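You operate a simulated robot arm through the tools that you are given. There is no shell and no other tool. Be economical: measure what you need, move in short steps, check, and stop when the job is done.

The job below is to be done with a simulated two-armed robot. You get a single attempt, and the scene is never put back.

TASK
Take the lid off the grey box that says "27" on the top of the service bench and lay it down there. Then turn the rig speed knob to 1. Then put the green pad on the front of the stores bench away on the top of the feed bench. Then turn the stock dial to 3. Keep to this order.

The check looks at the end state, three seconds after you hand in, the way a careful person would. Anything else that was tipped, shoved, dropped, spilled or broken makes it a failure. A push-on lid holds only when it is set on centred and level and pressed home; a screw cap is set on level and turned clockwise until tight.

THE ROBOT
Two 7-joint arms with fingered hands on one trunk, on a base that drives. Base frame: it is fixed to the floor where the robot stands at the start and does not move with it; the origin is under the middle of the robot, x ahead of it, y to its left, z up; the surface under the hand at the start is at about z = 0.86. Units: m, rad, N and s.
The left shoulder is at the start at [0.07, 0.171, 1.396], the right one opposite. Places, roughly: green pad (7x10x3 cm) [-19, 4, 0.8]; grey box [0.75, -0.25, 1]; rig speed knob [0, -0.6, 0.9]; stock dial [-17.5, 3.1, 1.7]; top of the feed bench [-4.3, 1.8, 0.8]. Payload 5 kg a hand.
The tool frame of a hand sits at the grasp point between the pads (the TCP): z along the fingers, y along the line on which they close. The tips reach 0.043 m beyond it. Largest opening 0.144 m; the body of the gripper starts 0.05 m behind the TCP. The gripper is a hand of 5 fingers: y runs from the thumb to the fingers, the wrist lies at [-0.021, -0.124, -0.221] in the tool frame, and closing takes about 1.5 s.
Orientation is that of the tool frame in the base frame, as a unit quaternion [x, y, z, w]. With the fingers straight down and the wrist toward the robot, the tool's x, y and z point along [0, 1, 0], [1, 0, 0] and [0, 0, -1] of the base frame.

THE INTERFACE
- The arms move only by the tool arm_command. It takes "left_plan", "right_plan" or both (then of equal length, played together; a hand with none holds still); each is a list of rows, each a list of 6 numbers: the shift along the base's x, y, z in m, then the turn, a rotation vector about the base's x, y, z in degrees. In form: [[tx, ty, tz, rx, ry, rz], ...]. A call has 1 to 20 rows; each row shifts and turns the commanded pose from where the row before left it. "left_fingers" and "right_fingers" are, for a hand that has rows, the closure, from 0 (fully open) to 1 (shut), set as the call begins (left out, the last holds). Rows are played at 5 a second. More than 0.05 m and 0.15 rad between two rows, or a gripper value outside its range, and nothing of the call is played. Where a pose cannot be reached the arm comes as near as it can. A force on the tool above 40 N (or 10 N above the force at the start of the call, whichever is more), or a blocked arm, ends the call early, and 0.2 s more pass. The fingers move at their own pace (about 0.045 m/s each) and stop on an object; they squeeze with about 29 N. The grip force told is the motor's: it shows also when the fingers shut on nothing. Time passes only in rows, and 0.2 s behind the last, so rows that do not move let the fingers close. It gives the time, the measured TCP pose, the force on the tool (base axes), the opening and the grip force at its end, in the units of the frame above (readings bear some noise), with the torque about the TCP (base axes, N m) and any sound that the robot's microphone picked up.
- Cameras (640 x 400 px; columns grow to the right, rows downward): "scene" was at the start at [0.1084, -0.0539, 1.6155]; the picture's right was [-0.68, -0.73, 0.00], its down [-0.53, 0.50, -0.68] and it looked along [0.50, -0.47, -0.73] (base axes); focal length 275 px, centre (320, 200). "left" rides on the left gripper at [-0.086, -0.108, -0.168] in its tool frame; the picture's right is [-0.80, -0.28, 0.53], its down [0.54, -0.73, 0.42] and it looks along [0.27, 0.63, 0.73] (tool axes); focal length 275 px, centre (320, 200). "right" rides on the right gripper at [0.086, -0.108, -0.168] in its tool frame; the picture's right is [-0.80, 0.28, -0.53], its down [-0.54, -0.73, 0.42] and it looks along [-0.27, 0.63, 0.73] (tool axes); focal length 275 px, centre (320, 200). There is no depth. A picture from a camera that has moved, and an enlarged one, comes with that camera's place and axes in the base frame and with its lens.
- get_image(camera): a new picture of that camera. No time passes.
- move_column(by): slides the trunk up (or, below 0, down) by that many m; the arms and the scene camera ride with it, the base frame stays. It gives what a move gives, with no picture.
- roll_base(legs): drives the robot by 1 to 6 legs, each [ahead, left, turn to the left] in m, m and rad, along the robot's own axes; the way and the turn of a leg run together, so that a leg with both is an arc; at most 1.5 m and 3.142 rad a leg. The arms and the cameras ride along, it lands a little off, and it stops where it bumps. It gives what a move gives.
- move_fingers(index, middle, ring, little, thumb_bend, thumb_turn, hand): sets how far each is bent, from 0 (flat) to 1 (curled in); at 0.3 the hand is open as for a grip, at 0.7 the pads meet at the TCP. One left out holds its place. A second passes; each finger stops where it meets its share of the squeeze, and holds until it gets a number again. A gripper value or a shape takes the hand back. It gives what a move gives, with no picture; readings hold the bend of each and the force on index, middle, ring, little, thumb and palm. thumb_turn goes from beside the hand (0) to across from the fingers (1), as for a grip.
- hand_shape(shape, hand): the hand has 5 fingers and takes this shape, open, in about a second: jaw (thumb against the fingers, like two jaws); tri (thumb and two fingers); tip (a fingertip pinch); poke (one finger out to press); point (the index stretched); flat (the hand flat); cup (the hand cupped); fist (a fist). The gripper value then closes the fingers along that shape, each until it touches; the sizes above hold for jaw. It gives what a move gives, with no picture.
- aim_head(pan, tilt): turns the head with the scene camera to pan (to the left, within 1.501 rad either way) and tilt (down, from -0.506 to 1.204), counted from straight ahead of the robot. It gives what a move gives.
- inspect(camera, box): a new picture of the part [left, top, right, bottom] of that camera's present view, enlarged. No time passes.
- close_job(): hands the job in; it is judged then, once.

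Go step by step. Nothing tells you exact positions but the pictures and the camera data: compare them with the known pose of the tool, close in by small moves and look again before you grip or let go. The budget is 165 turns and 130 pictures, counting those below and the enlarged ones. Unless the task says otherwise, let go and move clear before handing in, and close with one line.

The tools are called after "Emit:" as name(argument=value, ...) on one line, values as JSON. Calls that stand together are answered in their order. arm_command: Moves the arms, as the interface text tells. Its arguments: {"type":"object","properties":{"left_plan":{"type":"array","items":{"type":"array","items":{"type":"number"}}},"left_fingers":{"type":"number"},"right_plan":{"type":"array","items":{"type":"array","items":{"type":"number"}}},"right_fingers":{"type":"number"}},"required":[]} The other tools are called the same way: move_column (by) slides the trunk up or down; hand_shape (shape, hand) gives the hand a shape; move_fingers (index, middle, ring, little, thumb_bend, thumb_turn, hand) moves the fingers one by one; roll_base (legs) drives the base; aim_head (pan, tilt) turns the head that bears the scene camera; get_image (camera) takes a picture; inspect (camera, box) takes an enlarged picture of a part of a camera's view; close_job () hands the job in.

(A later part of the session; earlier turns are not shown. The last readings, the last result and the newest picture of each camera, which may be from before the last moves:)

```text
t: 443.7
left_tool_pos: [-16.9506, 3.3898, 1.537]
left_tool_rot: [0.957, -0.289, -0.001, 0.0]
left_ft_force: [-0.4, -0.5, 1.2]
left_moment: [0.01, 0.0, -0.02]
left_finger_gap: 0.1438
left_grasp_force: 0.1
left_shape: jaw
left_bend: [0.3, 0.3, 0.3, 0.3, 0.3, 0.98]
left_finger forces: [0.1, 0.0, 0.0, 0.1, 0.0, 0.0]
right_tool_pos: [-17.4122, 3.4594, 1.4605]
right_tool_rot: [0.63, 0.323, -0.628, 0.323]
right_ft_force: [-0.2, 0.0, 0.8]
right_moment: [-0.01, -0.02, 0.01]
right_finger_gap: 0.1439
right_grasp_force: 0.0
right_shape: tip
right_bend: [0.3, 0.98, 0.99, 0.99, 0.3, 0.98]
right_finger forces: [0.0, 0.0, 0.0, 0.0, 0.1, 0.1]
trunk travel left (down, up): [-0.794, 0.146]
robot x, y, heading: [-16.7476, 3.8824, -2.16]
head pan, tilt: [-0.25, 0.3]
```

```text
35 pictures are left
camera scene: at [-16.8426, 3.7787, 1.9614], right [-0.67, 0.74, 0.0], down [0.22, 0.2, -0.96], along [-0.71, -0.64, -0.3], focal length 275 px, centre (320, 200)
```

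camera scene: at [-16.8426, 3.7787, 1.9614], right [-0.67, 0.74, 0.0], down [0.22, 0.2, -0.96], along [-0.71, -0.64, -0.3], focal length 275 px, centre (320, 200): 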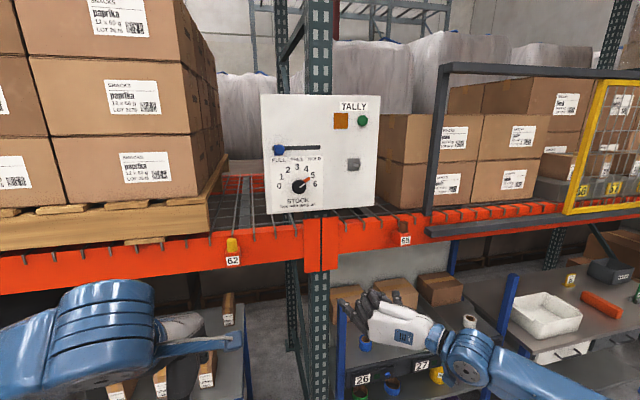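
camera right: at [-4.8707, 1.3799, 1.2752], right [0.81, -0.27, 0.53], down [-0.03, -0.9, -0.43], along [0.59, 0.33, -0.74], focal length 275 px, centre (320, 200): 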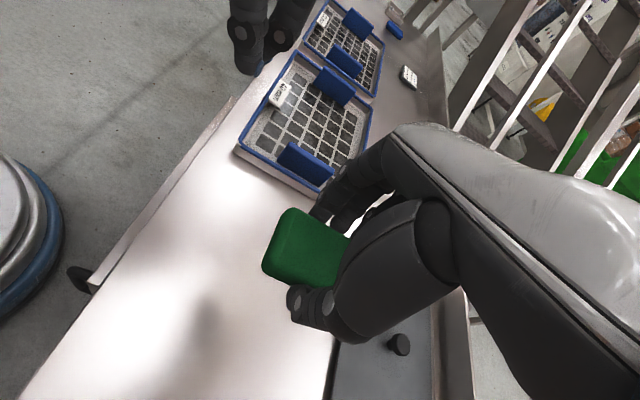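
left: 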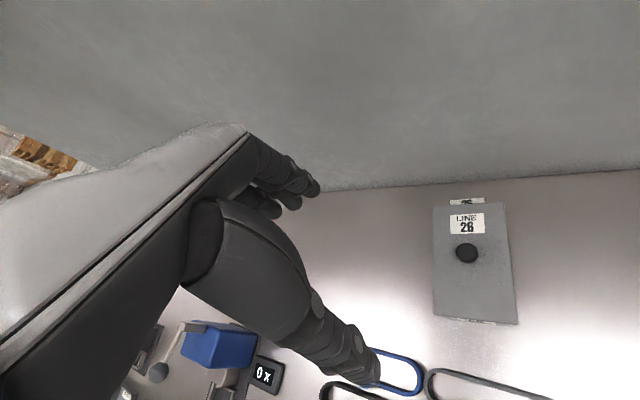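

Slider knob is at ~[-17.387, 3.115, 1.856]. I move the base 15 cm closer and bring the open pinch in front of it.

Emit:
roll_base(legs=[[0.15, 0.05, 0]])

Emit:
arm_command(right_plan=[[0, 0, 0.0495, 0, 0, 0], [0, 0, 0.0495, 0, 0, 0], [0, 0, 0.0495, 0, 0, 0], [0, 0, 0.0495, 0, 0, 0], [0, 0, 0.0495, 0, 0, 0], [0, 0, 0.0495, 0, 0, 0], [0, 0, 0.0495, 0, 0, 0], [0, 0, 0.0495, 0, 0, 0], [0.0335, -0.0245, 0, 0, 0, 0], [0.0335, -0.0245, 0, 0, 0, 0], [0.0335, -0.0245, 0, 0, 0, 0], [0.0335, -0.0245, 0, 0, 0, 0], [0, 0, 0, 0, 0, 0]])

Emit:
get_image(camera="scene")

Emit:
get_image(camera="right")

```text
t: 445.1
left_tool_pos: [-16.9875, 3.2403, 1.5383]
left_tool_rot: [0.958, -0.287, 0.0, 0.002]
left_ft_force: [-0.7, 0.0, 0.6]
left_moment: [-0.05, 0.02, 0.03]
left_finger_gap: 0.1439
left_grasp_force: 0.0
left_shape: jaw
left_bend: [0.3, 0.3, 0.3, 0.3, 0.3, 0.98]
left_finger forces: [0.0, 0.0, 0.0, 0.0, 0.0, 0.1]
right_tool_pos: [-17.4513, 3.3058, 1.462]
right_tool_rot: [0.629, 0.324, -0.627, 0.324]
right_ft_force: [0.0, 0.2, 0.4]
right_moment: [-0.01, -0.01, 0.02]
right_finger_gap: 0.1438
right_grasp_force: 0.1
right_shape: tip
right_bend: [0.3, 0.98, 0.99, 0.99, 0.3, 0.98]
right_finger forces: [0.0, 0.0, 0.1, 0.0, 0.0, 0.0]
trunk travel left (down, up): [-0.794, 0.146]
robot x, y, heading: [-16.7858, 3.7273, -2.149]
head pan, tilt: [-0.25, 0.3]
```

```text
t: 447.9
left_tool_pos: [-16.9884, 3.2378, 1.537]
left_tool_rot: [0.958, -0.287, 0.001, 0.0]
left_ft_force: [-0.4, 0.5, 0.4]
left_moment: [0.0, -0.04, 0.01]
left_finger_gap: 0.1441
left_grasp_force: 0.1
left_shape: jaw
left_bend: [0.3, 0.3, 0.3, 0.3, 0.3, 0.98]
left_finger forces: [0.0, 0.0, 0.1, 0.2, 0.0, 0.1]
right_tool_pos: [-17.316, 3.2016, 1.8565]
right_tool_rot: [0.63, 0.326, -0.627, 0.324]
right_ft_force: [0.2, 0.0, -0.3]
right_moment: [0.02, -0.04, -0.04]
right_finger_gap: 0.144
right_grasp_force: 0.1
right_shape: tip
right_bend: [0.3, 0.98, 0.99, 0.99, 0.3, 0.98]
right_finger forces: [0.1, 0.0, 0.0, 0.1, 0.0, 0.1]
trunk travel left (down, up): [-0.794, 0.146]
robot x, y, heading: [-16.7867, 3.7355, -2.15]
head pan, tilt: [-0.25, 0.3]
```

```text
34 pictures are left
camera scene: at [-16.8829, 3.6251, 1.9613], right [-0.67, 0.74, 0.0], down [0.22, 0.2, -0.96], along [-0.71, -0.64, -0.3], focal length 275 px, centre (320, 200)
```

scene: 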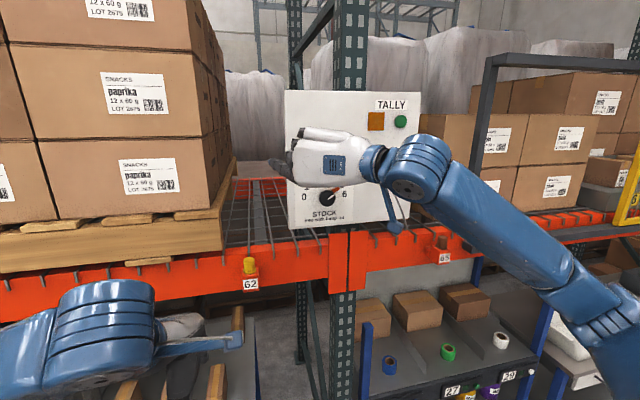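

```text
33 pictures are left
camera right: at [-17.3078, 3.4016, 1.7704], right [0.54, 0.27, 0.8], down [-0.84, 0.07, 0.54], along [0.09, -0.96, 0.26], focal length 275 px, centre (320, 200)
```

right: 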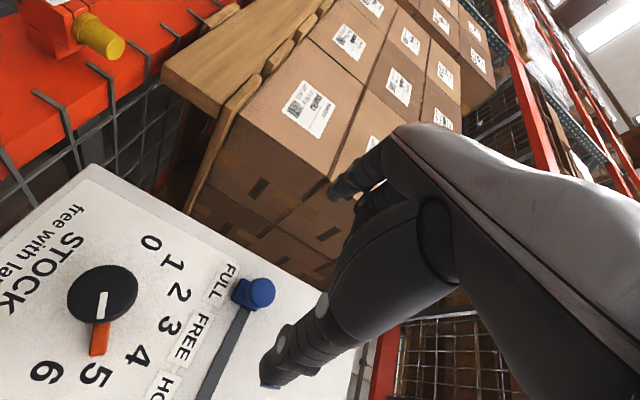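

The ball is confirmed at ~[-17.391, 3.115, 1.853]. I shift 1 cm right and advance 8 cm, then close on it.

Emit:
move_fingers(hand="right", index=0.45, thumb_bend=0.45)

Emit:
arm_command(right_plan=[[-0.0086, 0.0062, -0.001, 0, 0, 0], [-0.018, -0.025, 0, 0, 0, 0], [-0.018, -0.025, 0, 0, 0, 0], [-0.01, -0.014, 0, 0, 0, 0], [0, 0, 0, 0, 0, 0], [0, 0, 0, 0, 0, 0]])

Emit:
get_image(camera="right")

```text
t: 448.9
left_tool_pos: [-16.9901, 3.2361, 1.5361]
left_tool_rot: [0.958, -0.287, 0.001, 0.0]
left_ft_force: [-0.1, -0.4, -0.5]
left_moment: [0.02, -0.01, 0.01]
left_finger_gap: 0.1438
left_grasp_force: 0.0
left_shape: jaw
left_bend: [0.3, 0.3, 0.3, 0.3, 0.3, 0.98]
left_finger forces: [0.0, 0.0, 0.0, 0.0, 0.1, 0.0]
right_tool_pos: [-17.3164, 3.2034, 1.8561]
right_tool_rot: [0.629, 0.325, -0.628, 0.324]
right_ft_force: [-0.5, -0.8, -0.4]
right_moment: [0.0, 0.01, 0.03]
right_finger_gap: 0.0973
right_grasp_force: 0.2
right_shape: fingers
right_bend: [0.45, 0.98, 0.99, 0.99, 0.45, 0.98]
right_finger forces: [0.0, 0.0, 0.0, 0.0, 0.0, 0.0]
trunk travel left (down, up): [-0.794, 0.146]
robot x, y, heading: [-16.7875, 3.7293, -2.152]
head pan, tilt: [-0.25, 0.3]
```

```text
t: 450.3
left_tool_pos: [-16.9903, 3.2367, 1.5367]
left_tool_rot: [0.958, -0.287, 0.001, 0.001]
left_ft_force: [1.1, -0.1, -0.1]
left_moment: [0.0, -0.01, 0.0]
left_finger_gap: 0.1438
left_grasp_force: 0.1
left_shape: jaw
left_bend: [0.3, 0.3, 0.3, 0.3, 0.3, 0.98]
left_finger forces: [0.0, 0.0, 0.0, 0.0, 0.1, 0.0]
right_tool_pos: [-17.3713, 3.1463, 1.8553]
right_tool_rot: [0.629, 0.326, -0.627, 0.324]
right_ft_force: [0.4, -0.1, -0.4]
right_moment: [0.0, -0.01, -0.02]
right_finger_gap: 0.0971
right_grasp_force: 0.0
right_shape: fingers
right_bend: [0.45, 0.98, 0.99, 0.99, 0.45, 0.98]
right_finger forces: [0.1, 0.0, 0.1, 0.1, 0.0, 0.0]
trunk travel left (down, up): [-0.794, 0.146]
robot x, y, heading: [-16.7877, 3.7285, -2.154]
head pan, tilt: [-0.25, 0.3]
```

```text
32 pictures are left
camera right: at [-17.3626, 3.3453, 1.7685], right [0.54, 0.27, 0.8], down [-0.84, 0.07, 0.54], along [0.09, -0.96, 0.26], focal length 275 px, centre (320, 200)
```

right: 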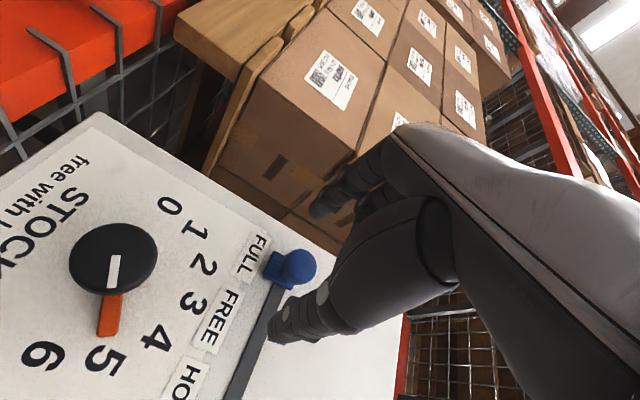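

The ball is centred between index and thumb. Closing on it.

Emit:
move_fingers(hand="right", index=0.9, thumb_bend=0.9)

Emit:
inspect(camera="right", box=[180, 180, 420, 400])

```text
t: 451.3
left_tool_pos: [-16.9889, 3.2361, 1.5379]
left_tool_rot: [0.958, -0.286, -0.001, 0.0]
left_ft_force: [0.4, -0.8, 0.4]
left_moment: [-0.01, -0.01, 0.02]
left_finger_gap: 0.1438
left_grasp_force: 0.0
left_shape: jaw
left_bend: [0.3, 0.3, 0.3, 0.3, 0.3, 0.98]
left_finger forces: [0.0, 0.1, 0.0, 0.0, 0.1, 0.0]
right_tool_pos: [-17.3712, 3.1448, 1.8531]
right_tool_rot: [0.63, 0.326, -0.627, 0.324]
right_ft_force: [-0.3, 0.8, -0.1]
right_moment: [0.01, -0.02, 0.02]
right_finger_gap: 0.0063
right_grasp_force: 0.1
right_shape: fingers
right_bend: [0.75, 0.98, 0.99, 0.99, 0.85, 0.97]
right_finger forces: [0.0, 0.0, 0.0, 0.0, 0.0, 0.0]
trunk travel left (down, up): [-0.794, 0.146]
robot x, y, heading: [-16.7883, 3.7321, -2.151]
head pan, tilt: [-0.25, 0.3]
```

```text
1.82 times, centred on (300, 290) of right
camera zoom: at [-17.3626, 3.3445, 1.7682], right [0.54, 0.27, 0.8], down [-0.84, 0.07, 0.54], along [0.09, -0.96, 0.26], focal length 500 px, centre (356, 36)
```

zoom: 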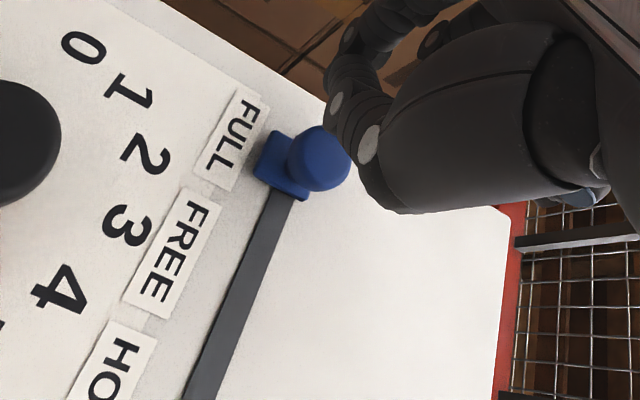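

The pads meet nearer the TCP than I assumed; I reopen, advance 2.5 cm and 5 mm lower, and close again.

Emit:
move_fingers(hand="right", index=0.45, thumb_bend=0.45)

Emit:
arm_command(right_plan=[[0, 0, -0.005, 0, 0, 0], [-0.0085, -0.012, 0, 0, 0, 0], [-0.006, -0.0085, 0, 0, 0, 0], [0, 0, 0, 0, 0, 0]])

Emit:
move_fingers(hand="right", index=0.85, thumb_bend=0.85)

Emit:
inspect(camera="right", box=[180, 180, 420, 400])

```text
t: 452.3
left_tool_pos: [-16.9876, 3.236, 1.5365]
left_tool_rot: [0.958, -0.286, 0.0, 0.0]
left_ft_force: [0.1, -0.2, 0.0]
left_moment: [-0.03, 0.0, -0.02]
left_finger_gap: 0.144
left_grasp_force: 0.1
left_shape: jaw
left_bend: [0.3, 0.3, 0.3, 0.3, 0.3, 0.98]
left_finger forces: [0.0, 0.0, 0.0, 0.1, 0.0, 0.0]
right_tool_pos: [-17.3703, 3.1464, 1.8553]
right_tool_rot: [0.63, 0.325, -0.627, 0.323]
right_ft_force: [-0.5, 0.1, 0.2]
right_moment: [0.03, 0.02, 0.03]
right_finger_gap: 0.0959
right_grasp_force: 0.0
right_shape: fingers
right_bend: [0.45, 0.98, 0.99, 0.99, 0.45, 0.97]
right_finger forces: [0.1, 0.0, 0.0, 0.0, 0.0, 0.0]
trunk travel left (down, up): [-0.794, 0.146]
robot x, y, heading: [-16.7849, 3.7286, -2.158]
head pan, tilt: [-0.25, 0.3]
```

```text
t: 453.3
left_tool_pos: [-16.9888, 3.2371, 1.5382]
left_tool_rot: [0.958, -0.286, 0.001, 0.001]
left_ft_force: [0.5, 0.1, -0.2]
left_moment: [-0.01, 0.04, 0.0]
left_finger_gap: 0.1438
left_grasp_force: 0.0
left_shape: jaw
left_bend: [0.3, 0.3, 0.3, 0.3, 0.3, 0.98]
left_finger forces: [0.0, 0.0, 0.0, 0.0, 0.0, 0.0]
right_tool_pos: [-17.386, 3.1248, 1.8517]
right_tool_rot: [0.629, 0.325, -0.627, 0.324]
right_ft_force: [-0.4, 1.0, 0.7]
right_moment: [-0.03, 0.05, 0.0]
right_finger_gap: 0.096
right_grasp_force: 0.0
right_shape: fingers
right_bend: [0.45, 0.98, 0.99, 0.99, 0.45, 0.97]
right_finger forces: [0.1, 0.1, 0.0, 0.0, 0.1, 0.1]
trunk travel left (down, up): [-0.794, 0.146]
robot x, y, heading: [-16.7812, 3.7309, -2.159]
head pan, tilt: [-0.25, 0.3]
```

```text
t: 454.3
left_tool_pos: [-16.9886, 3.2358, 1.5366]
left_tool_rot: [0.958, -0.286, 0.001, 0.0]
left_ft_force: [0.1, 0.6, 0.1]
left_moment: [0.02, 0.0, 0.0]
left_finger_gap: 0.1439
left_grasp_force: 0.1
left_shape: jaw
left_bend: [0.3, 0.3, 0.3, 0.3, 0.3, 0.98]
left_finger forces: [0.0, 0.0, 0.1, 0.0, 0.1, 0.0]
right_tool_pos: [-17.3866, 3.1244, 1.8499]
right_tool_rot: [0.629, 0.326, -0.627, 0.324]
right_ft_force: [1.0, 1.1, -4.6]
right_moment: [0.08, -0.07, 0.01]
right_finger_gap: 0.0019
right_grasp_force: 0.0
right_shape: fingers
right_bend: [0.72, 0.98, 0.99, 0.99, 0.8, 0.95]
right_finger forces: [0.0, 0.0, 0.0, 0.0, 0.0, 0.0]
trunk travel left (down, up): [-0.794, 0.146]
robot x, y, heading: [-16.7865, 3.7282, -2.152]
head pan, tilt: [-0.25, 0.3]
```

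```text
1.82 times, centred on (300, 290) of right
camera zoom: at [-17.3784, 3.3233, 1.7634], right [0.54, 0.27, 0.8], down [-0.84, 0.07, 0.54], along [0.09, -0.96, 0.26], focal length 500 px, centre (356, 36)
```

zoom: 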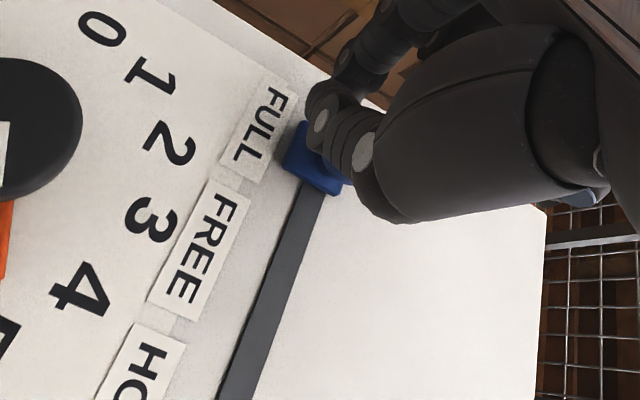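

The fingers closed just under the ball (it pushed down on them). I reopen, raise 1 cm, and close again.

Emit:
move_fingers(hand="right", index=0.45, thumb_bend=0.45)

Emit:
arm_command(right_plan=[[0, 0, 0.006, 0, 0, 0], [0, 0, 0.006, 0, 0, 0], [0, 0, 0, 0, 0, 0]])

Emit:
move_fingers(hand="right", index=0.85, thumb_bend=0.85)

Emit:
inspect(camera="right", box=[180, 180, 420, 400])

```text
t: 455.3
left_tool_pos: [-16.9893, 3.235, 1.5361]
left_tool_rot: [0.958, -0.286, 0.001, 0.0]
left_ft_force: [-0.2, 0.4, -0.6]
left_moment: [0.0, 0.01, 0.03]
left_finger_gap: 0.1437
left_grasp_force: 0.1
left_shape: jaw
left_bend: [0.3, 0.3, 0.3, 0.3, 0.3, 0.98]
left_finger forces: [0.0, 0.1, 0.0, 0.0, 0.1, 0.0]
right_tool_pos: [-17.3874, 3.123, 1.8495]
right_tool_rot: [0.63, 0.325, -0.627, 0.323]
right_ft_force: [5.0, 3.8, -15.1]
right_moment: [-0.1, -1.02, -0.28]
right_finger_gap: 0.0952
right_grasp_force: 8.3
right_shape: fingers
right_bend: [0.45, 0.98, 0.99, 0.99, 0.46, 0.93]
right_finger forces: [0.1, 0.0, 0.1, 0.0, 16.0, 0.1]
trunk travel left (down, up): [-0.794, 0.146]
robot x, y, heading: [-16.7873, 3.7255, -2.153]
head pan, tilt: [-0.25, 0.3]
```

```text
t: 456.1
left_tool_pos: [-16.9899, 3.2367, 1.5362]
left_tool_rot: [0.958, -0.287, 0.001, 0.0]
left_ft_force: [-0.3, -0.4, 0.0]
left_moment: [0.0, 0.0, -0.02]
left_finger_gap: 0.1439
left_grasp_force: 0.0
left_shape: jaw
left_bend: [0.3, 0.3, 0.3, 0.3, 0.3, 0.98]
left_finger forces: [0.0, 0.0, 0.0, 0.0, 0.0, 0.0]
right_tool_pos: [-17.3878, 3.1238, 1.8592]
right_tool_rot: [0.63, 0.325, -0.626, 0.324]
right_ft_force: [7.8, 6.3, -26.1]
right_moment: [-0.27, -1.67, -0.48]
right_finger_gap: 0.0959
right_grasp_force: 13.5
right_shape: fingers
right_bend: [0.45, 0.98, 0.99, 0.99, 0.47, 0.89]
right_finger forces: [0.0, 0.1, 0.0, 0.0, 27.3, 0.0]
trunk travel left (down, up): [-0.794, 0.146]
robot x, y, heading: [-16.7855, 3.73, -2.151]
head pan, tilt: [-0.25, 0.3]
```

```text
t: 457.1
left_tool_pos: [-16.9894, 3.2365, 1.5374]
left_tool_rot: [0.958, -0.287, 0.001, 0.0]
left_ft_force: [0.5, -0.1, 0.5]
left_moment: [0.02, 0.0, -0.01]
left_finger_gap: 0.1439
left_grasp_force: 0.1
left_shape: jaw
left_bend: [0.3, 0.3, 0.3, 0.3, 0.3, 0.98]
left_finger forces: [0.0, 0.0, 0.0, 0.1, 0.1, 0.1]
right_tool_pos: [-17.3877, 3.1268, 1.8612]
right_tool_rot: [0.629, 0.325, -0.628, 0.324]
right_ft_force: [0.2, -0.3, -0.6]
right_moment: [-0.01, 0.01, 0.0]
right_finger_gap: 0.0008
right_grasp_force: 0.1
right_shape: fingers
right_bend: [0.74, 0.98, 0.99, 0.99, 0.8, 0.97]
right_finger forces: [0.0, 0.0, 0.0, 0.1, 0.1, 0.0]
trunk travel left (down, up): [-0.794, 0.146]
robot x, y, heading: [-16.786, 3.7289, -2.153]
head pan, tilt: [-0.25, 0.3]
```

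```text
1.82 times, centred on (300, 290) of right
camera zoom: at [-17.3794, 3.3253, 1.7752], right [0.54, 0.27, 0.8], down [-0.84, 0.07, 0.54], along [0.09, -0.96, 0.27], focal length 500 px, centre (356, 36)
```

zoom: 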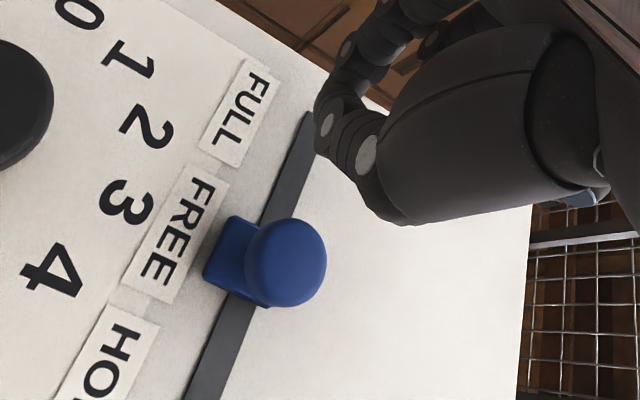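

By luck the thumb pushed the slider to about FREE. I back the hand away and check slider and lamp.

Emit:
arm_command(right_plan=[[0.02, 0.028, 0, 0, 0, 0], [0.025, 0.035, 0, 0, 0, 0], [0.01, 0.02, -0.04, 0, 0, 0], [0.01, 0.02, -0.04, 0, 0, 0], [-0.01, 0.01, -0.045, 0, 0, 0], [-0.01, 0.01, -0.045, 0, 0, 0], [0, 0, -0.04, 0, 0, 0], [0, 0, 0, 0, 0, 0]])

Emit:
inspect(camera="scene", box=[275, 80, 435, 240])

```text
t: 458.9
left_tool_pos: [-16.9891, 3.236, 1.5358]
left_tool_rot: [0.958, -0.287, 0.0, 0.001]
left_ft_force: [-0.4, 0.0, 0.3]
left_moment: [0.04, -0.02, 0.01]
left_finger_gap: 0.1438
left_grasp_force: 0.0
left_shape: jaw
left_bend: [0.3, 0.3, 0.3, 0.3, 0.3, 0.98]
left_finger forces: [0.1, 0.1, 0.0, 0.0, 0.0, 0.0]
right_tool_pos: [-17.341, 3.25, 1.6524]
right_tool_rot: [0.629, 0.325, -0.627, 0.324]
right_ft_force: [-1.0, 0.5, 0.9]
right_moment: [0.04, -0.01, 0.03]
right_finger_gap: 0.0006
right_grasp_force: 0.0
right_shape: fingers
right_bend: [0.75, 0.98, 0.99, 0.99, 0.81, 0.97]
right_finger forces: [0.0, 0.1, 0.0, 0.0, 0.0, 0.0]
trunk travel left (down, up): [-0.794, 0.146]
robot x, y, heading: [-16.785, 3.7325, -2.154]
head pan, tilt: [-0.25, 0.3]
```

```text
2.50 times, centred on (355, 160) of scene
camera zoom: at [-16.8829, 3.6241, 1.9613], right [-0.67, 0.74, 0.0], down [0.22, 0.2, -0.96], along [-0.71, -0.64, -0.3], focal length 688 px, centre (232, 300)
```

zoom: 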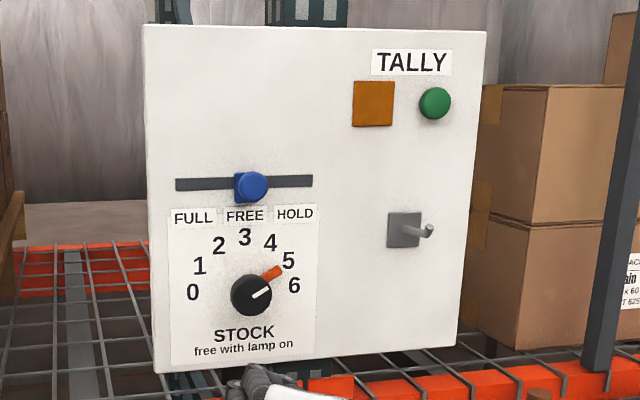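

The slider sits on FREE. I check closely whether the lamp is lit.

Emit:
inspect(camera="scene", box=[355, 95, 400, 125])

```text
13.33 times, centred on (378, 110) of scene
camera zoom: at [-16.8829, 3.6241, 1.9613], right [-0.67, 0.74, 0.0], down [0.22, 0.2, -0.96], along [-0.71, -0.64, -0.3], focal length 3667 px, centre (-447, 1400)
```

zoom: 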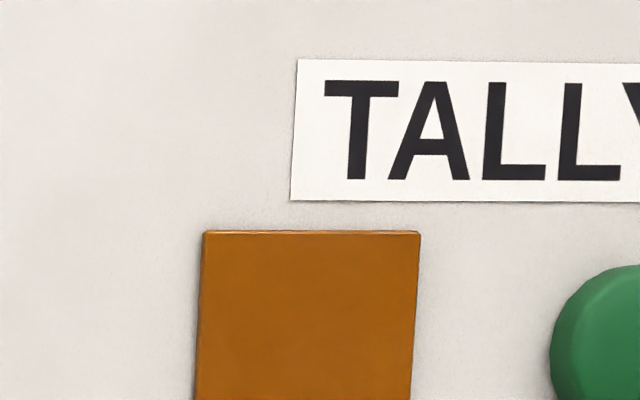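

The lamp looks dull, but the slider is on FREE; I'll gently try the dial (front face at ~[-17.451, 3.138, 1.733]). I roll the hand 60° clockwise and stand in front of it.

Emit:
move_fingers(hand="right", index=0.45, thumb_bend=0.45)

Emit:
arm_command(right_plan=[[0.01, 0.015, 0, -5.0, -6.95, 0], [0.01, 0.015, 0, -5.0, -6.95, 0], [0, 0, 0, -5.0, -6.95, 0], [0, 0, 0, -5.0, -6.95, 0], [0, 0, 0, -5.0, -6.95, 0], [0, 0, 0, -5.0, -6.95, 0], [0, 0, 0, -5.0, -6.95, 0], [-0.02, -0.02, 0.04, 0, 0, 0], [-0.02, -0.02, 0.041, 0, 0, 0], [-0.03, -0.025, 0, 0, 0, 0], [-0.005, 0, 0, 0, 0, 0], [0, 0, 0, 0, 0, 0]])

Emit:
get_image(camera="right")

Emit:
inspect(camera="scene", box=[275, 80, 435, 240])

```text
t: 459.9
left_tool_pos: [-16.9895, 3.2358, 1.5377]
left_tool_rot: [0.958, -0.287, 0.0, 0.0]
left_ft_force: [0.4, 0.2, -0.1]
left_moment: [-0.01, -0.02, -0.01]
left_finger_gap: 0.1439
left_grasp_force: 0.0
left_shape: jaw
left_bend: [0.3, 0.3, 0.3, 0.3, 0.3, 0.98]
left_finger forces: [0.1, 0.1, 0.0, 0.0, 0.0, 0.1]
right_tool_pos: [-17.3414, 3.2523, 1.653]
right_tool_rot: [0.629, 0.326, -0.627, 0.324]
right_ft_force: [0.2, 0.5, -0.7]
right_moment: [0.01, 0.01, 0.0]
right_finger_gap: 0.0963
right_grasp_force: 0.0
right_shape: fingers
right_bend: [0.45, 0.98, 0.99, 0.99, 0.45, 0.97]
right_finger forces: [0.1, 0.0, 0.0, 0.0, 0.1, 0.1]
trunk travel left (down, up): [-0.794, 0.146]
robot x, y, heading: [-16.7827, 3.7326, -2.149]
head pan, tilt: [-0.25, 0.3]
```

```text
t: 462.5
left_tool_pos: [-16.9897, 3.2367, 1.5373]
left_tool_rot: [0.958, -0.288, 0.001, 0.001]
left_ft_force: [0.4, 0.0, -0.6]
left_moment: [-0.01, -0.02, 0.02]
left_finger_gap: 0.144
left_grasp_force: 0.1
left_shape: jaw
left_bend: [0.3, 0.3, 0.3, 0.3, 0.3, 0.98]
left_finger forces: [0.0, 0.0, 0.1, 0.0, 0.1, 0.1]
right_tool_pos: [-17.3956, 3.2137, 1.735]
right_tool_rot: [0.705, -0.032, -0.383, 0.596]
right_ft_force: [0.1, 0.4, 0.2]
right_moment: [0.02, 0.01, 0.01]
right_finger_gap: 0.0963
right_grasp_force: 0.0
right_shape: fingers
right_bend: [0.45, 0.98, 0.99, 0.99, 0.45, 0.97]
right_finger forces: [0.0, 0.0, 0.0, 0.0, 0.1, 0.1]
trunk travel left (down, up): [-0.794, 0.146]
robot x, y, heading: [-16.7866, 3.7299, -2.152]
head pan, tilt: [-0.25, 0.3]
```

```text
26 pictures are left
camera right: at [-17.2825, 3.338, 1.5958], right [-0.14, 0.75, 0.64], down [-0.93, 0.14, -0.35], along [-0.35, -0.64, 0.68], focal length 275 px, centre (320, 200)
```

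right: 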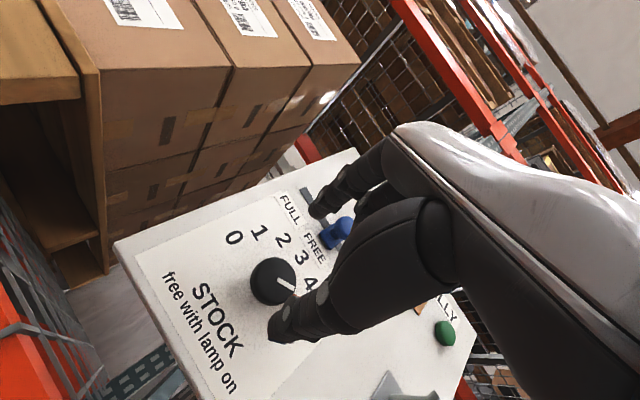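

```text
2.50 times, centred on (355, 160) of scene
camera zoom: at [-16.8831, 3.6257, 1.9614], right [-0.67, 0.74, 0.0], down [0.22, 0.2, -0.96], along [-0.71, -0.64, -0.3], focal length 688 px, centre (232, 300)
```

zoom: 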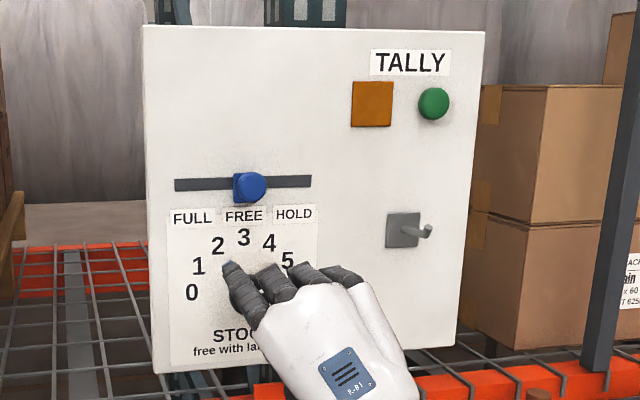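

Alignment with the dial is good. Advancing 7 cm, then closing.

Emit:
arm_command(right_plan=[[-0.0166, -0.0219, -0.0035, 0, 0, 0], [-0.015, -0.02, 0, 0, 0, 0], [-0.0097, -0.013, 0, 0, 0, 0], [0, 0, 0, 0, 0, 0], [0, 0, 0, 0, 0, 0]])

Emit:
move_fingers(hand="right", index=0.85, thumb_bend=0.85)

Emit:
inspect(camera="right", box=[180, 150, 440, 380])

```text
t: 463.7
left_tool_pos: [-16.9904, 3.2364, 1.5372]
left_tool_rot: [0.958, -0.286, 0.0, 0.0]
left_ft_force: [1.1, -0.2, 0.2]
left_moment: [0.0, 0.0, 0.01]
left_finger_gap: 0.1439
left_grasp_force: 0.1
left_shape: jaw
left_bend: [0.3, 0.3, 0.3, 0.3, 0.3, 0.98]
left_finger forces: [0.1, 0.0, 0.1, 0.1, 0.0, 0.1]
right_tool_pos: [-17.4376, 3.1585, 1.7302]
right_tool_rot: [0.705, -0.032, -0.383, 0.596]
right_ft_force: [0.3, 0.9, 1.3]
right_moment: [-0.01, 0.0, 0.0]
right_finger_gap: 0.0964
right_grasp_force: 0.0
right_shape: fingers
right_bend: [0.45, 0.98, 0.99, 0.99, 0.45, 0.97]
right_finger forces: [0.1, 0.0, 0.1, 0.0, 0.0, 0.1]
trunk travel left (down, up): [-0.794, 0.146]
robot x, y, heading: [-16.787, 3.7299, -2.149]
head pan, tilt: [-0.25, 0.3]
```

```text
t: 464.7
left_tool_pos: [-16.9943, 3.2355, 1.5358]
left_tool_rot: [0.958, -0.287, 0.002, 0.0]
left_ft_force: [-0.2, 0.0, -0.1]
left_moment: [-0.03, -0.01, 0.02]
left_finger_gap: 0.1442
left_grasp_force: 0.0
left_shape: jaw
left_bend: [0.3, 0.3, 0.3, 0.3, 0.3, 0.98]
left_finger forces: [0.0, 0.0, 0.0, 0.0, 0.0, 0.1]
right_tool_pos: [-17.4452, 3.158, 1.7271]
right_tool_rot: [0.707, -0.033, -0.382, 0.595]
right_ft_force: [-7.3, 0.5, -12.7]
right_moment: [0.25, -0.06, -0.16]
right_finger_gap: 0.0456
right_grasp_force: 19.0
right_shape: fingers
right_bend: [0.55, 0.98, 0.99, 0.99, 0.63, 0.97]
right_finger forces: [11.4, 0.0, 0.0, 0.0, 26.8, 0.1]
trunk travel left (down, up): [-0.794, 0.146]
robot x, y, heading: [-16.7847, 3.7295, -2.158]
head pan, tilt: [-0.25, 0.3]
```

```text
1.74 times, centred on (310, 265) of right
camera zoom: at [-17.3307, 3.2825, 1.5896], right [-0.14, 0.75, 0.64], down [-0.92, 0.14, -0.36], along [-0.36, -0.64, 0.68], focal length 479 px, centre (337, 87)
```

zoom: 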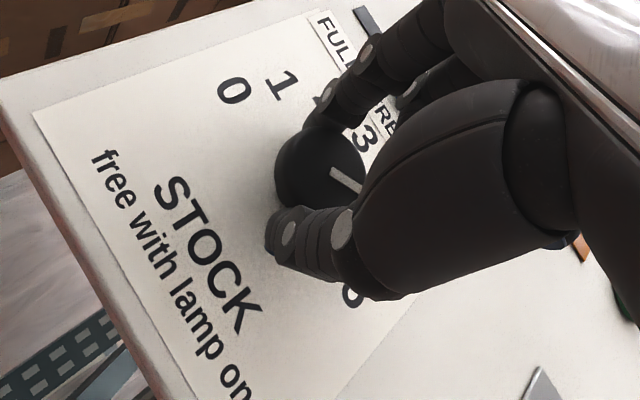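

Gripped. Trying a gentle 15° counter-clockwise turn and watching the torque.

Emit:
arm_command(right_plan=[[0, 0, 0, 2.9, 4.07, 0], [0, 0, 0, 2.9, 4.07, 0], [0, 0, 0, 2.9, 4.07, 0], [0, 0, 0, 0, 0, 0]])

Emit:
inspect(camera="right", box=[180, 150, 440, 380])

```text
t: 465.7
left_tool_pos: [-16.9946, 3.2356, 1.5358]
left_tool_rot: [0.958, -0.286, 0.002, -0.001]
left_ft_force: [0.4, 0.0, 0.1]
left_moment: [-0.02, 0.01, -0.01]
left_finger_gap: 0.1439
left_grasp_force: 0.0
left_shape: jaw
left_bend: [0.3, 0.3, 0.3, 0.3, 0.3, 0.98]
left_finger forces: [0.1, 0.0, 0.0, 0.1, 0.0, 0.1]
right_tool_pos: [-17.4441, 3.1571, 1.7284]
right_tool_rot: [0.705, 0.061, -0.456, 0.54]
right_ft_force: [-12.5, -0.6, -7.5]
right_moment: [0.04, -0.11, -0.37]
right_finger_gap: 0.044
right_grasp_force: 16.6
right_shape: fingers
right_bend: [0.56, 0.98, 0.99, 0.99, 0.64, 0.96]
right_finger forces: [10.8, 0.0, 0.0, 0.0, 23.0, 0.0]
trunk travel left (down, up): [-0.794, 0.146]
robot x, y, heading: [-16.7847, 3.7313, -2.153]
head pan, tilt: [-0.25, 0.3]
```

```text
1.74 times, centred on (310, 265) of right
camera zoom: at [-17.3596, 3.3026, 1.5891], right [0.01, 0.65, 0.76], down [-0.98, 0.17, -0.13], along [-0.22, -0.74, 0.63], focal length 479 px, centre (337, 87)
```

zoom: 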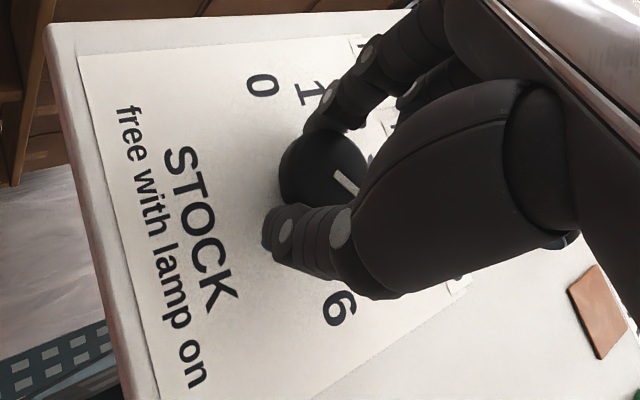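

Emit:
arm_command(right_plan=[[0, 0, 0, 2.9, 4.07, 0], [0, 0, 0, 2.9, 4.07, 0], [0, 0, 0, 2.9, 4.07, 0], [0, 0, 0, 0, 0, 0]])

Emit:
inspect(camera="right", box=[180, 150, 440, 380])

```text
t: 466.7
left_tool_pos: [-16.9928, 3.2343, 1.5341]
left_tool_rot: [0.958, -0.287, 0.002, -0.001]
left_ft_force: [-0.4, 0.8, 0.7]
left_moment: [-0.01, -0.01, 0.0]
left_finger_gap: 0.1438
left_grasp_force: 0.0
left_shape: jaw
left_bend: [0.3, 0.3, 0.3, 0.3, 0.3, 0.98]
left_finger forces: [0.0, 0.0, 0.0, 0.0, 0.1, 0.0]
right_tool_pos: [-17.4433, 3.1573, 1.7264]
right_tool_rot: [0.691, 0.152, -0.522, 0.477]
right_ft_force: [-13.1, -5.0, -4.6]
right_moment: [-0.01, -0.05, -0.27]
right_finger_gap: 0.0417
right_grasp_force: 15.8
right_shape: fingers
right_bend: [0.56, 0.98, 0.99, 0.99, 0.65, 0.96]
right_finger forces: [10.5, 0.0, 0.0, 0.1, 20.8, 0.0]
trunk travel left (down, up): [-0.794, 0.146]
robot x, y, heading: [-16.7851, 3.7299, -2.151]
head pan, tilt: [-0.25, 0.3]
```

```text
1.74 times, centred on (310, 265) of right
camera zoom: at [-17.3876, 3.3228, 1.5969], right [0.18, 0.52, 0.83], down [-0.98, 0.17, 0.11], along [-0.09, -0.83, 0.54], focal length 479 px, centre (337, 87)
```

zoom: 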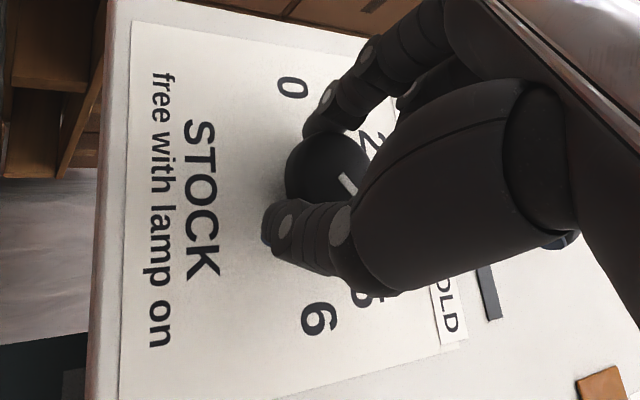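

The dial slipped in the fingers: it is locked, so the lamp must come on first — likely via the green TALLY button. I release, back off and shape the hand to press it.

Emit:
move_fingers(hand="right", index=0.4, thumb_bend=0.4)

Emit:
arm_command(right_plan=[[0.025, 0.035, 0, 0, 0, 0], [0.025, 0.035, 0, 0, 0, 0], [0.025, 0.035, 0, 0, 0, 0], [0, 0, 0, 5.0, 6.95, 0], [0, 0, 0, 5.0, 6.95, 0], [0, 0, 0, 5.0, 6.95, 0], [0, 0, 0, 2.5, 3.5, 0], [-0.03, 0.02, 0.03, 0, 0, 0], [-0.03, 0.02, 0.03, 0, 0, 0], [-0.03, 0.02, 0.03, 0, 0, 0], [-0.02, 0.015, 0.04, 0, 0, 0], [0, 0, 0.04, 0, 0, 0], [0, 0, 0, 0, 0, 0]])

Emit:
hand_shape(hand="right", shape="poke")

Emit:
get_image(camera="right")

Emit:
get_image(camera="scene")

```text
t: 467.7
left_tool_pos: [-16.9866, 3.2368, 1.5379]
left_tool_rot: [0.958, -0.286, 0.0, 0.0]
left_ft_force: [0.9, -0.7, -0.6]
left_moment: [0.01, 0.04, 0.0]
left_finger_gap: 0.1439
left_grasp_force: 0.1
left_shape: jaw
left_bend: [0.3, 0.3, 0.3, 0.3, 0.3, 0.98]
left_finger forces: [0.0, 0.1, 0.0, 0.0, 0.0, 0.0]
right_tool_pos: [-17.4373, 3.1595, 1.7307]
right_tool_rot: [0.689, 0.151, -0.524, 0.477]
right_ft_force: [0.4, 1.0, -0.4]
right_moment: [0.01, 0.03, -0.03]
right_finger_gap: 0.1142
right_grasp_force: 0.1
right_shape: fingers
right_bend: [0.4, 0.98, 0.99, 0.99, 0.4, 0.97]
right_finger forces: [0.1, 0.0, 0.0, 0.1, 0.1, 0.1]
trunk travel left (down, up): [-0.794, 0.146]
robot x, y, heading: [-16.7853, 3.7302, -2.152]
head pan, tilt: [-0.25, 0.3]
```

```text
t: 470.5
left_tool_pos: [-16.9898, 3.2352, 1.5364]
left_tool_rot: [0.958, -0.287, 0.0, 0.0]
left_ft_force: [0.1, -0.7, 0.4]
left_moment: [0.01, 0.0, -0.04]
left_finger_gap: 0.1438
left_grasp_force: 0.0
left_shape: jaw
left_bend: [0.3, 0.3, 0.3, 0.3, 0.3, 0.98]
left_finger forces: [0.0, 0.0, 0.0, 0.0, 0.0, 0.0]
right_tool_pos: [-17.4748, 3.3372, 1.8971]
right_tool_rot: [0.629, 0.326, -0.627, 0.324]
right_ft_force: [0.6, -0.3, 0.2]
right_moment: [0.03, -0.01, -0.02]
right_finger_gap: 0.1145
right_grasp_force: 0.0
right_shape: fingers
right_bend: [0.4, 0.98, 0.99, 0.99, 0.4, 0.98]
right_finger forces: [0.0, 0.0, 0.0, 0.0, 0.1, 0.0]
trunk travel left (down, up): [-0.794, 0.146]
robot x, y, heading: [-16.7849, 3.7254, -2.147]
head pan, tilt: [-0.25, 0.3]
```

```text
t: 471.4
left_tool_pos: [-16.9885, 3.2374, 1.5376]
left_tool_rot: [0.958, -0.287, 0.001, 0.001]
left_ft_force: [-0.2, 0.7, 0.8]
left_moment: [0.03, 0.01, -0.01]
left_finger_gap: 0.144
left_grasp_force: 0.0
left_shape: jaw
left_bend: [0.3, 0.3, 0.3, 0.3, 0.3, 0.98]
left_finger forces: [0.1, 0.0, 0.0, 0.0, 0.0, 0.1]
right_tool_pos: [-17.4738, 3.3393, 1.898]
right_tool_rot: [0.629, 0.326, -0.627, 0.325]
right_ft_force: [1.1, 0.2, -0.6]
right_moment: [-0.02, 0.01, 0.0]
right_finger_gap: 0.0002
right_grasp_force: 0.0
right_shape: poke
right_bend: [0.7, 0.7, 0.99, 0.99, 1.0, 1.0]
right_finger forces: [0.0, 0.0, 0.0, 0.1, 0.0, 0.0]
trunk travel left (down, up): [-0.794, 0.146]
robot x, y, heading: [-16.7894, 3.7272, -2.154]
head pan, tilt: [-0.25, 0.3]
```

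```text
21 pictures are left
camera right: at [-17.4657, 3.5389, 1.8108], right [0.54, 0.27, 0.8], down [-0.84, 0.07, 0.54], along [0.09, -0.96, 0.27], focal length 275 px, centre (320, 200)
```

right: 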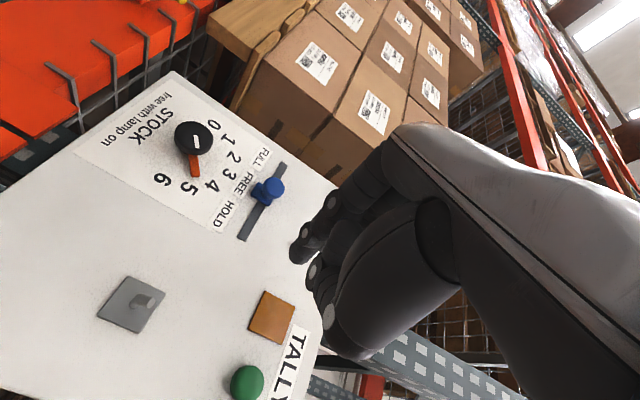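

```text
20 pictures are left
camera scene: at [-16.8831, 3.6258, 1.9614], right [-0.67, 0.74, 0.0], down [0.22, 0.2, -0.96], along [-0.71, -0.64, -0.3], focal length 275 px, centre (320, 200)
```

scene: 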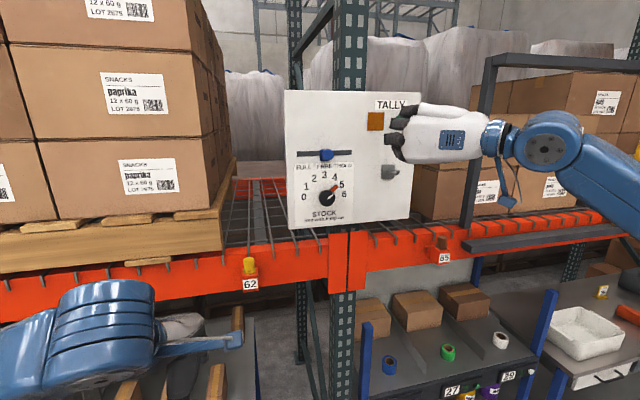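

Poke shape is ready (two fingertips forward). I align in front of the green button at ~[-17.639, 3.252, 1.937].

Emit:
arm_command(right_plan=[[-0.038, -0.004, 0.016, 0, 0, 0], [-0.038, -0.004, 0.016, 0, 0, 0], [-0.037, -0.003, 0.015, 0, 0, 0], [0, 0, 0, 0, 0, 0], [0, 0, 0, 0, 0, 0]])

Emit:
get_image(camera="right")

```text
t: 472.6
left_tool_pos: [-16.9879, 3.2375, 1.5373]
left_tool_rot: [0.958, -0.287, -0.001, 0.002]
left_ft_force: [-0.6, 0.1, 0.4]
left_moment: [0.0, 0.0, 0.0]
left_finger_gap: 0.144
left_grasp_force: 0.2
left_shape: jaw
left_bend: [0.3, 0.3, 0.3, 0.3, 0.3, 0.98]
left_finger forces: [0.0, 0.0, 0.0, 0.1, 0.1, 0.0]
right_tool_pos: [-17.5884, 3.3286, 1.9486]
right_tool_rot: [-0.628, -0.326, 0.628, -0.325]
right_ft_force: [0.6, 0.8, 0.4]
right_moment: [0.0, 0.04, -0.03]
right_finger_gap: 0.0
right_grasp_force: 0.1
right_shape: poke
right_bend: [0.7, 0.7, 0.99, 0.99, 1.0, 1.0]
right_finger forces: [0.0, 0.0, 0.1, 0.0, 0.1, 0.1]
trunk travel left (down, up): [-0.794, 0.146]
robot x, y, heading: [-16.7871, 3.7264, -2.149]
head pan, tilt: [-0.25, 0.3]
```

```text
19 pictures are left
camera right: at [-17.5802, 3.5286, 1.8609], right [0.54, 0.27, 0.8], down [-0.84, 0.07, 0.54], along [0.09, -0.96, 0.27], focal length 275 px, centre (320, 200)
```

right: 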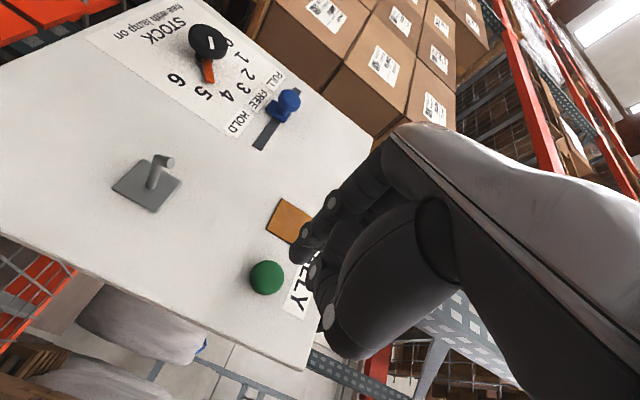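

Aligned within a few mm. I push forward in small steps and watch the force.

Emit:
arm_command(right_plan=[[-0.0033, 0.0023, -0.004, 0, 0, 0], [-0.0117, -0.0163, 0, 0, 0, 0], [-0.0117, -0.0163, 0, 0, 0, 0], [-0.0035, -0.0049, 0, 0, 0, 0], [0, 0, 0, 0, 0, 0]])

Emit:
inspect(camera="right", box=[200, 160, 400, 340])

```text
t: 473.8
left_tool_pos: [-16.9901, 3.2381, 1.5372]
left_tool_rot: [0.958, -0.288, 0.0, 0.0]
left_ft_force: [-0.1, -0.2, 0.2]
left_moment: [-0.03, 0.01, 0.04]
left_finger_gap: 0.1438
left_grasp_force: 0.0
left_shape: jaw
left_bend: [0.3, 0.3, 0.3, 0.3, 0.3, 0.98]
left_finger forces: [0.0, 0.0, 0.0, 0.0, 0.0, 0.1]
right_tool_pos: [-17.6181, 3.2938, 1.945]
right_tool_rot: [0.629, 0.325, -0.628, 0.325]
right_ft_force: [1.3, 0.7, 0.0]
right_moment: [0.04, 0.03, 0.02]
right_finger_gap: 0.0
right_grasp_force: 0.2
right_shape: poke
right_bend: [0.7, 0.7, 0.99, 0.99, 1.0, 1.0]
right_finger forces: [0.1, 0.0, 0.0, 0.1, 0.0, 0.1]
trunk travel left (down, up): [-0.794, 0.146]
robot x, y, heading: [-16.782, 3.7288, -2.156]
head pan, tilt: [-0.25, 0.3]
```

```text
2.22 times, centred on (300, 250) of right
camera zoom: at [-17.6093, 3.4933, 1.8573], right [0.54, 0.27, 0.8], down [-0.84, 0.07, 0.54], along [0.09, -0.96, 0.27], focal length 612 px, centre (364, 89)
```

zoom: 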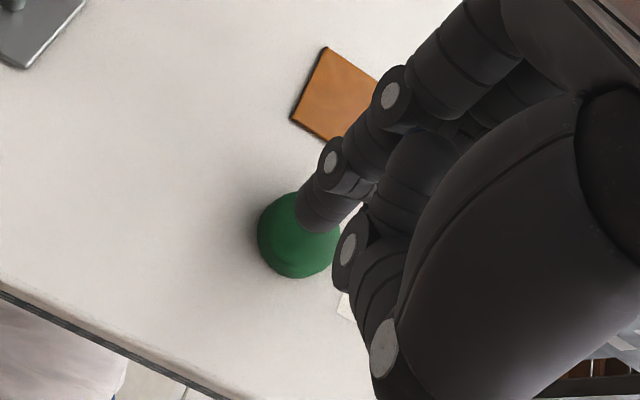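

Emit:
arm_command(right_plan=[[-0.0035, -0.0049, 0, 0, 0, 0], [-0.0035, -0.0049, 0, 0, 0, 0], [-0.0035, -0.0049, 0, 0, 0, 0], [0, 0, 0, 0, 0, 0]])

```text
t: 474.8
left_tool_pos: [-16.9896, 3.2367, 1.5368]
left_tool_rot: [0.958, -0.287, 0.0, 0.0]
left_ft_force: [-0.3, -0.6, 0.5]
left_moment: [0.02, 0.05, -0.02]
left_finger_gap: 0.1439
left_grasp_force: 0.1
left_shape: jaw
left_bend: [0.3, 0.3, 0.3, 0.3, 0.3, 0.98]
left_finger forces: [0.1, 0.1, 0.0, 0.0, 0.0, 0.0]
right_tool_pos: [-17.6266, 3.2783, 1.9442]
right_tool_rot: [0.629, 0.325, -0.627, 0.325]
right_ft_force: [1.7, 2.2, 0.1]
right_moment: [0.04, -0.01, 0.01]
right_finger_gap: 0.0
right_grasp_force: 0.1
right_shape: poke
right_bend: [0.7, 0.7, 0.99, 0.99, 1.0, 1.0]
right_finger forces: [2.0, 0.0, 0.1, 0.0, 0.0, 0.0]
trunk travel left (down, up): [-0.794, 0.146]
robot x, y, heading: [-16.7847, 3.7269, -2.152]
head pan, tilt: [-0.25, 0.3]
```

Touching the button (2 N). Press a bit further.

Emit:
arm_command(right_plan=[[-0.0023, -0.0033, 0, 0, 0, 0], [-0.0023, -0.0033, 0, 0, 0, 0], [-0.0018, -0.0024, 0, 0, 0, 0], [0, 0, 0, 0, 0, 0]])

Emit:
inspect(camera="right", box=[200, 160, 400, 340])

```text
t: 475.8
left_tool_pos: [-16.9869, 3.241, 1.5395]
left_tool_rot: [0.958, -0.288, 0.001, 0.002]
left_ft_force: [-0.7, 0.2, -0.4]
left_moment: [0.02, 0.0, 0.0]
left_finger_gap: 0.1439
left_grasp_force: 0.0
left_shape: jaw
left_bend: [0.3, 0.3, 0.3, 0.3, 0.3, 0.98]
left_finger forces: [0.0, 0.1, 0.1, 0.0, 0.0, 0.0]
right_tool_pos: [-17.6305, 3.2757, 1.9472]
right_tool_rot: [-0.627, -0.325, 0.629, -0.325]
right_ft_force: [11.0, 16.5, -5.9]
right_moment: [0.38, -0.21, 0.14]
right_finger_gap: 0.0002
right_grasp_force: 0.0
right_shape: poke
right_bend: [0.7, 0.7, 0.99, 0.99, 1.0, 1.0]
right_finger forces: [20.5, 0.0, 0.0, 0.1, 0.1, 0.0]
trunk travel left (down, up): [-0.794, 0.146]
robot x, y, heading: [-16.7817, 3.7287, -2.154]
head pan, tilt: [-0.25, 0.3]
heard: click
```

```text
2.22 times, centred on (300, 250) of right
camera zoom: at [-17.6228, 3.4744, 1.8588], right [0.54, 0.27, 0.8], down [-0.84, 0.07, 0.54], along [0.09, -0.96, 0.27], focal length 612 px, centre (364, 89)
```

zoom: 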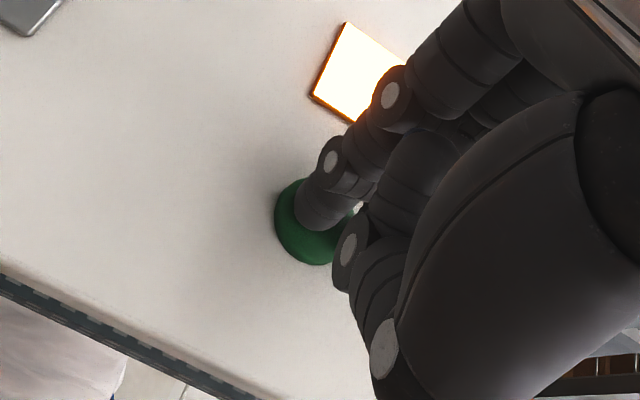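

The lamp lit up with a click. I release and check that it stays on.

Emit:
arm_command(right_plan=[[0.015, 0.021, 0, 0, 0, 0], [0.02, 0.028, 0, 0, 0, 0], [0.025, 0.035, 0, 0, 0, 0], [0.03, -0.02, -0.02, 0, 0, 0], [0.03, -0.02, -0.035, 0, 0, 0], [0.03, -0.02, -0.035, 0, 0, 0], [0, 0, 0, 0, 0, 0]])

Emit:
inspect(camera="scene", box=[275, 80, 435, 240])

```text
refused: row 5 steps farther than a row can; nothing moved
```

```text
2.50 times, centred on (355, 160) of scene
camera zoom: at [-16.8799, 3.6308, 1.9617], right [-0.67, 0.74, 0.0], down [0.22, 0.2, -0.96], along [-0.71, -0.64, -0.29], focal length 688 px, centre (232, 300)
```

zoom: 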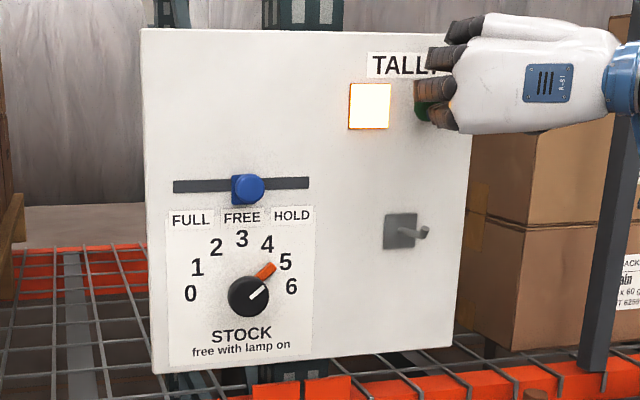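

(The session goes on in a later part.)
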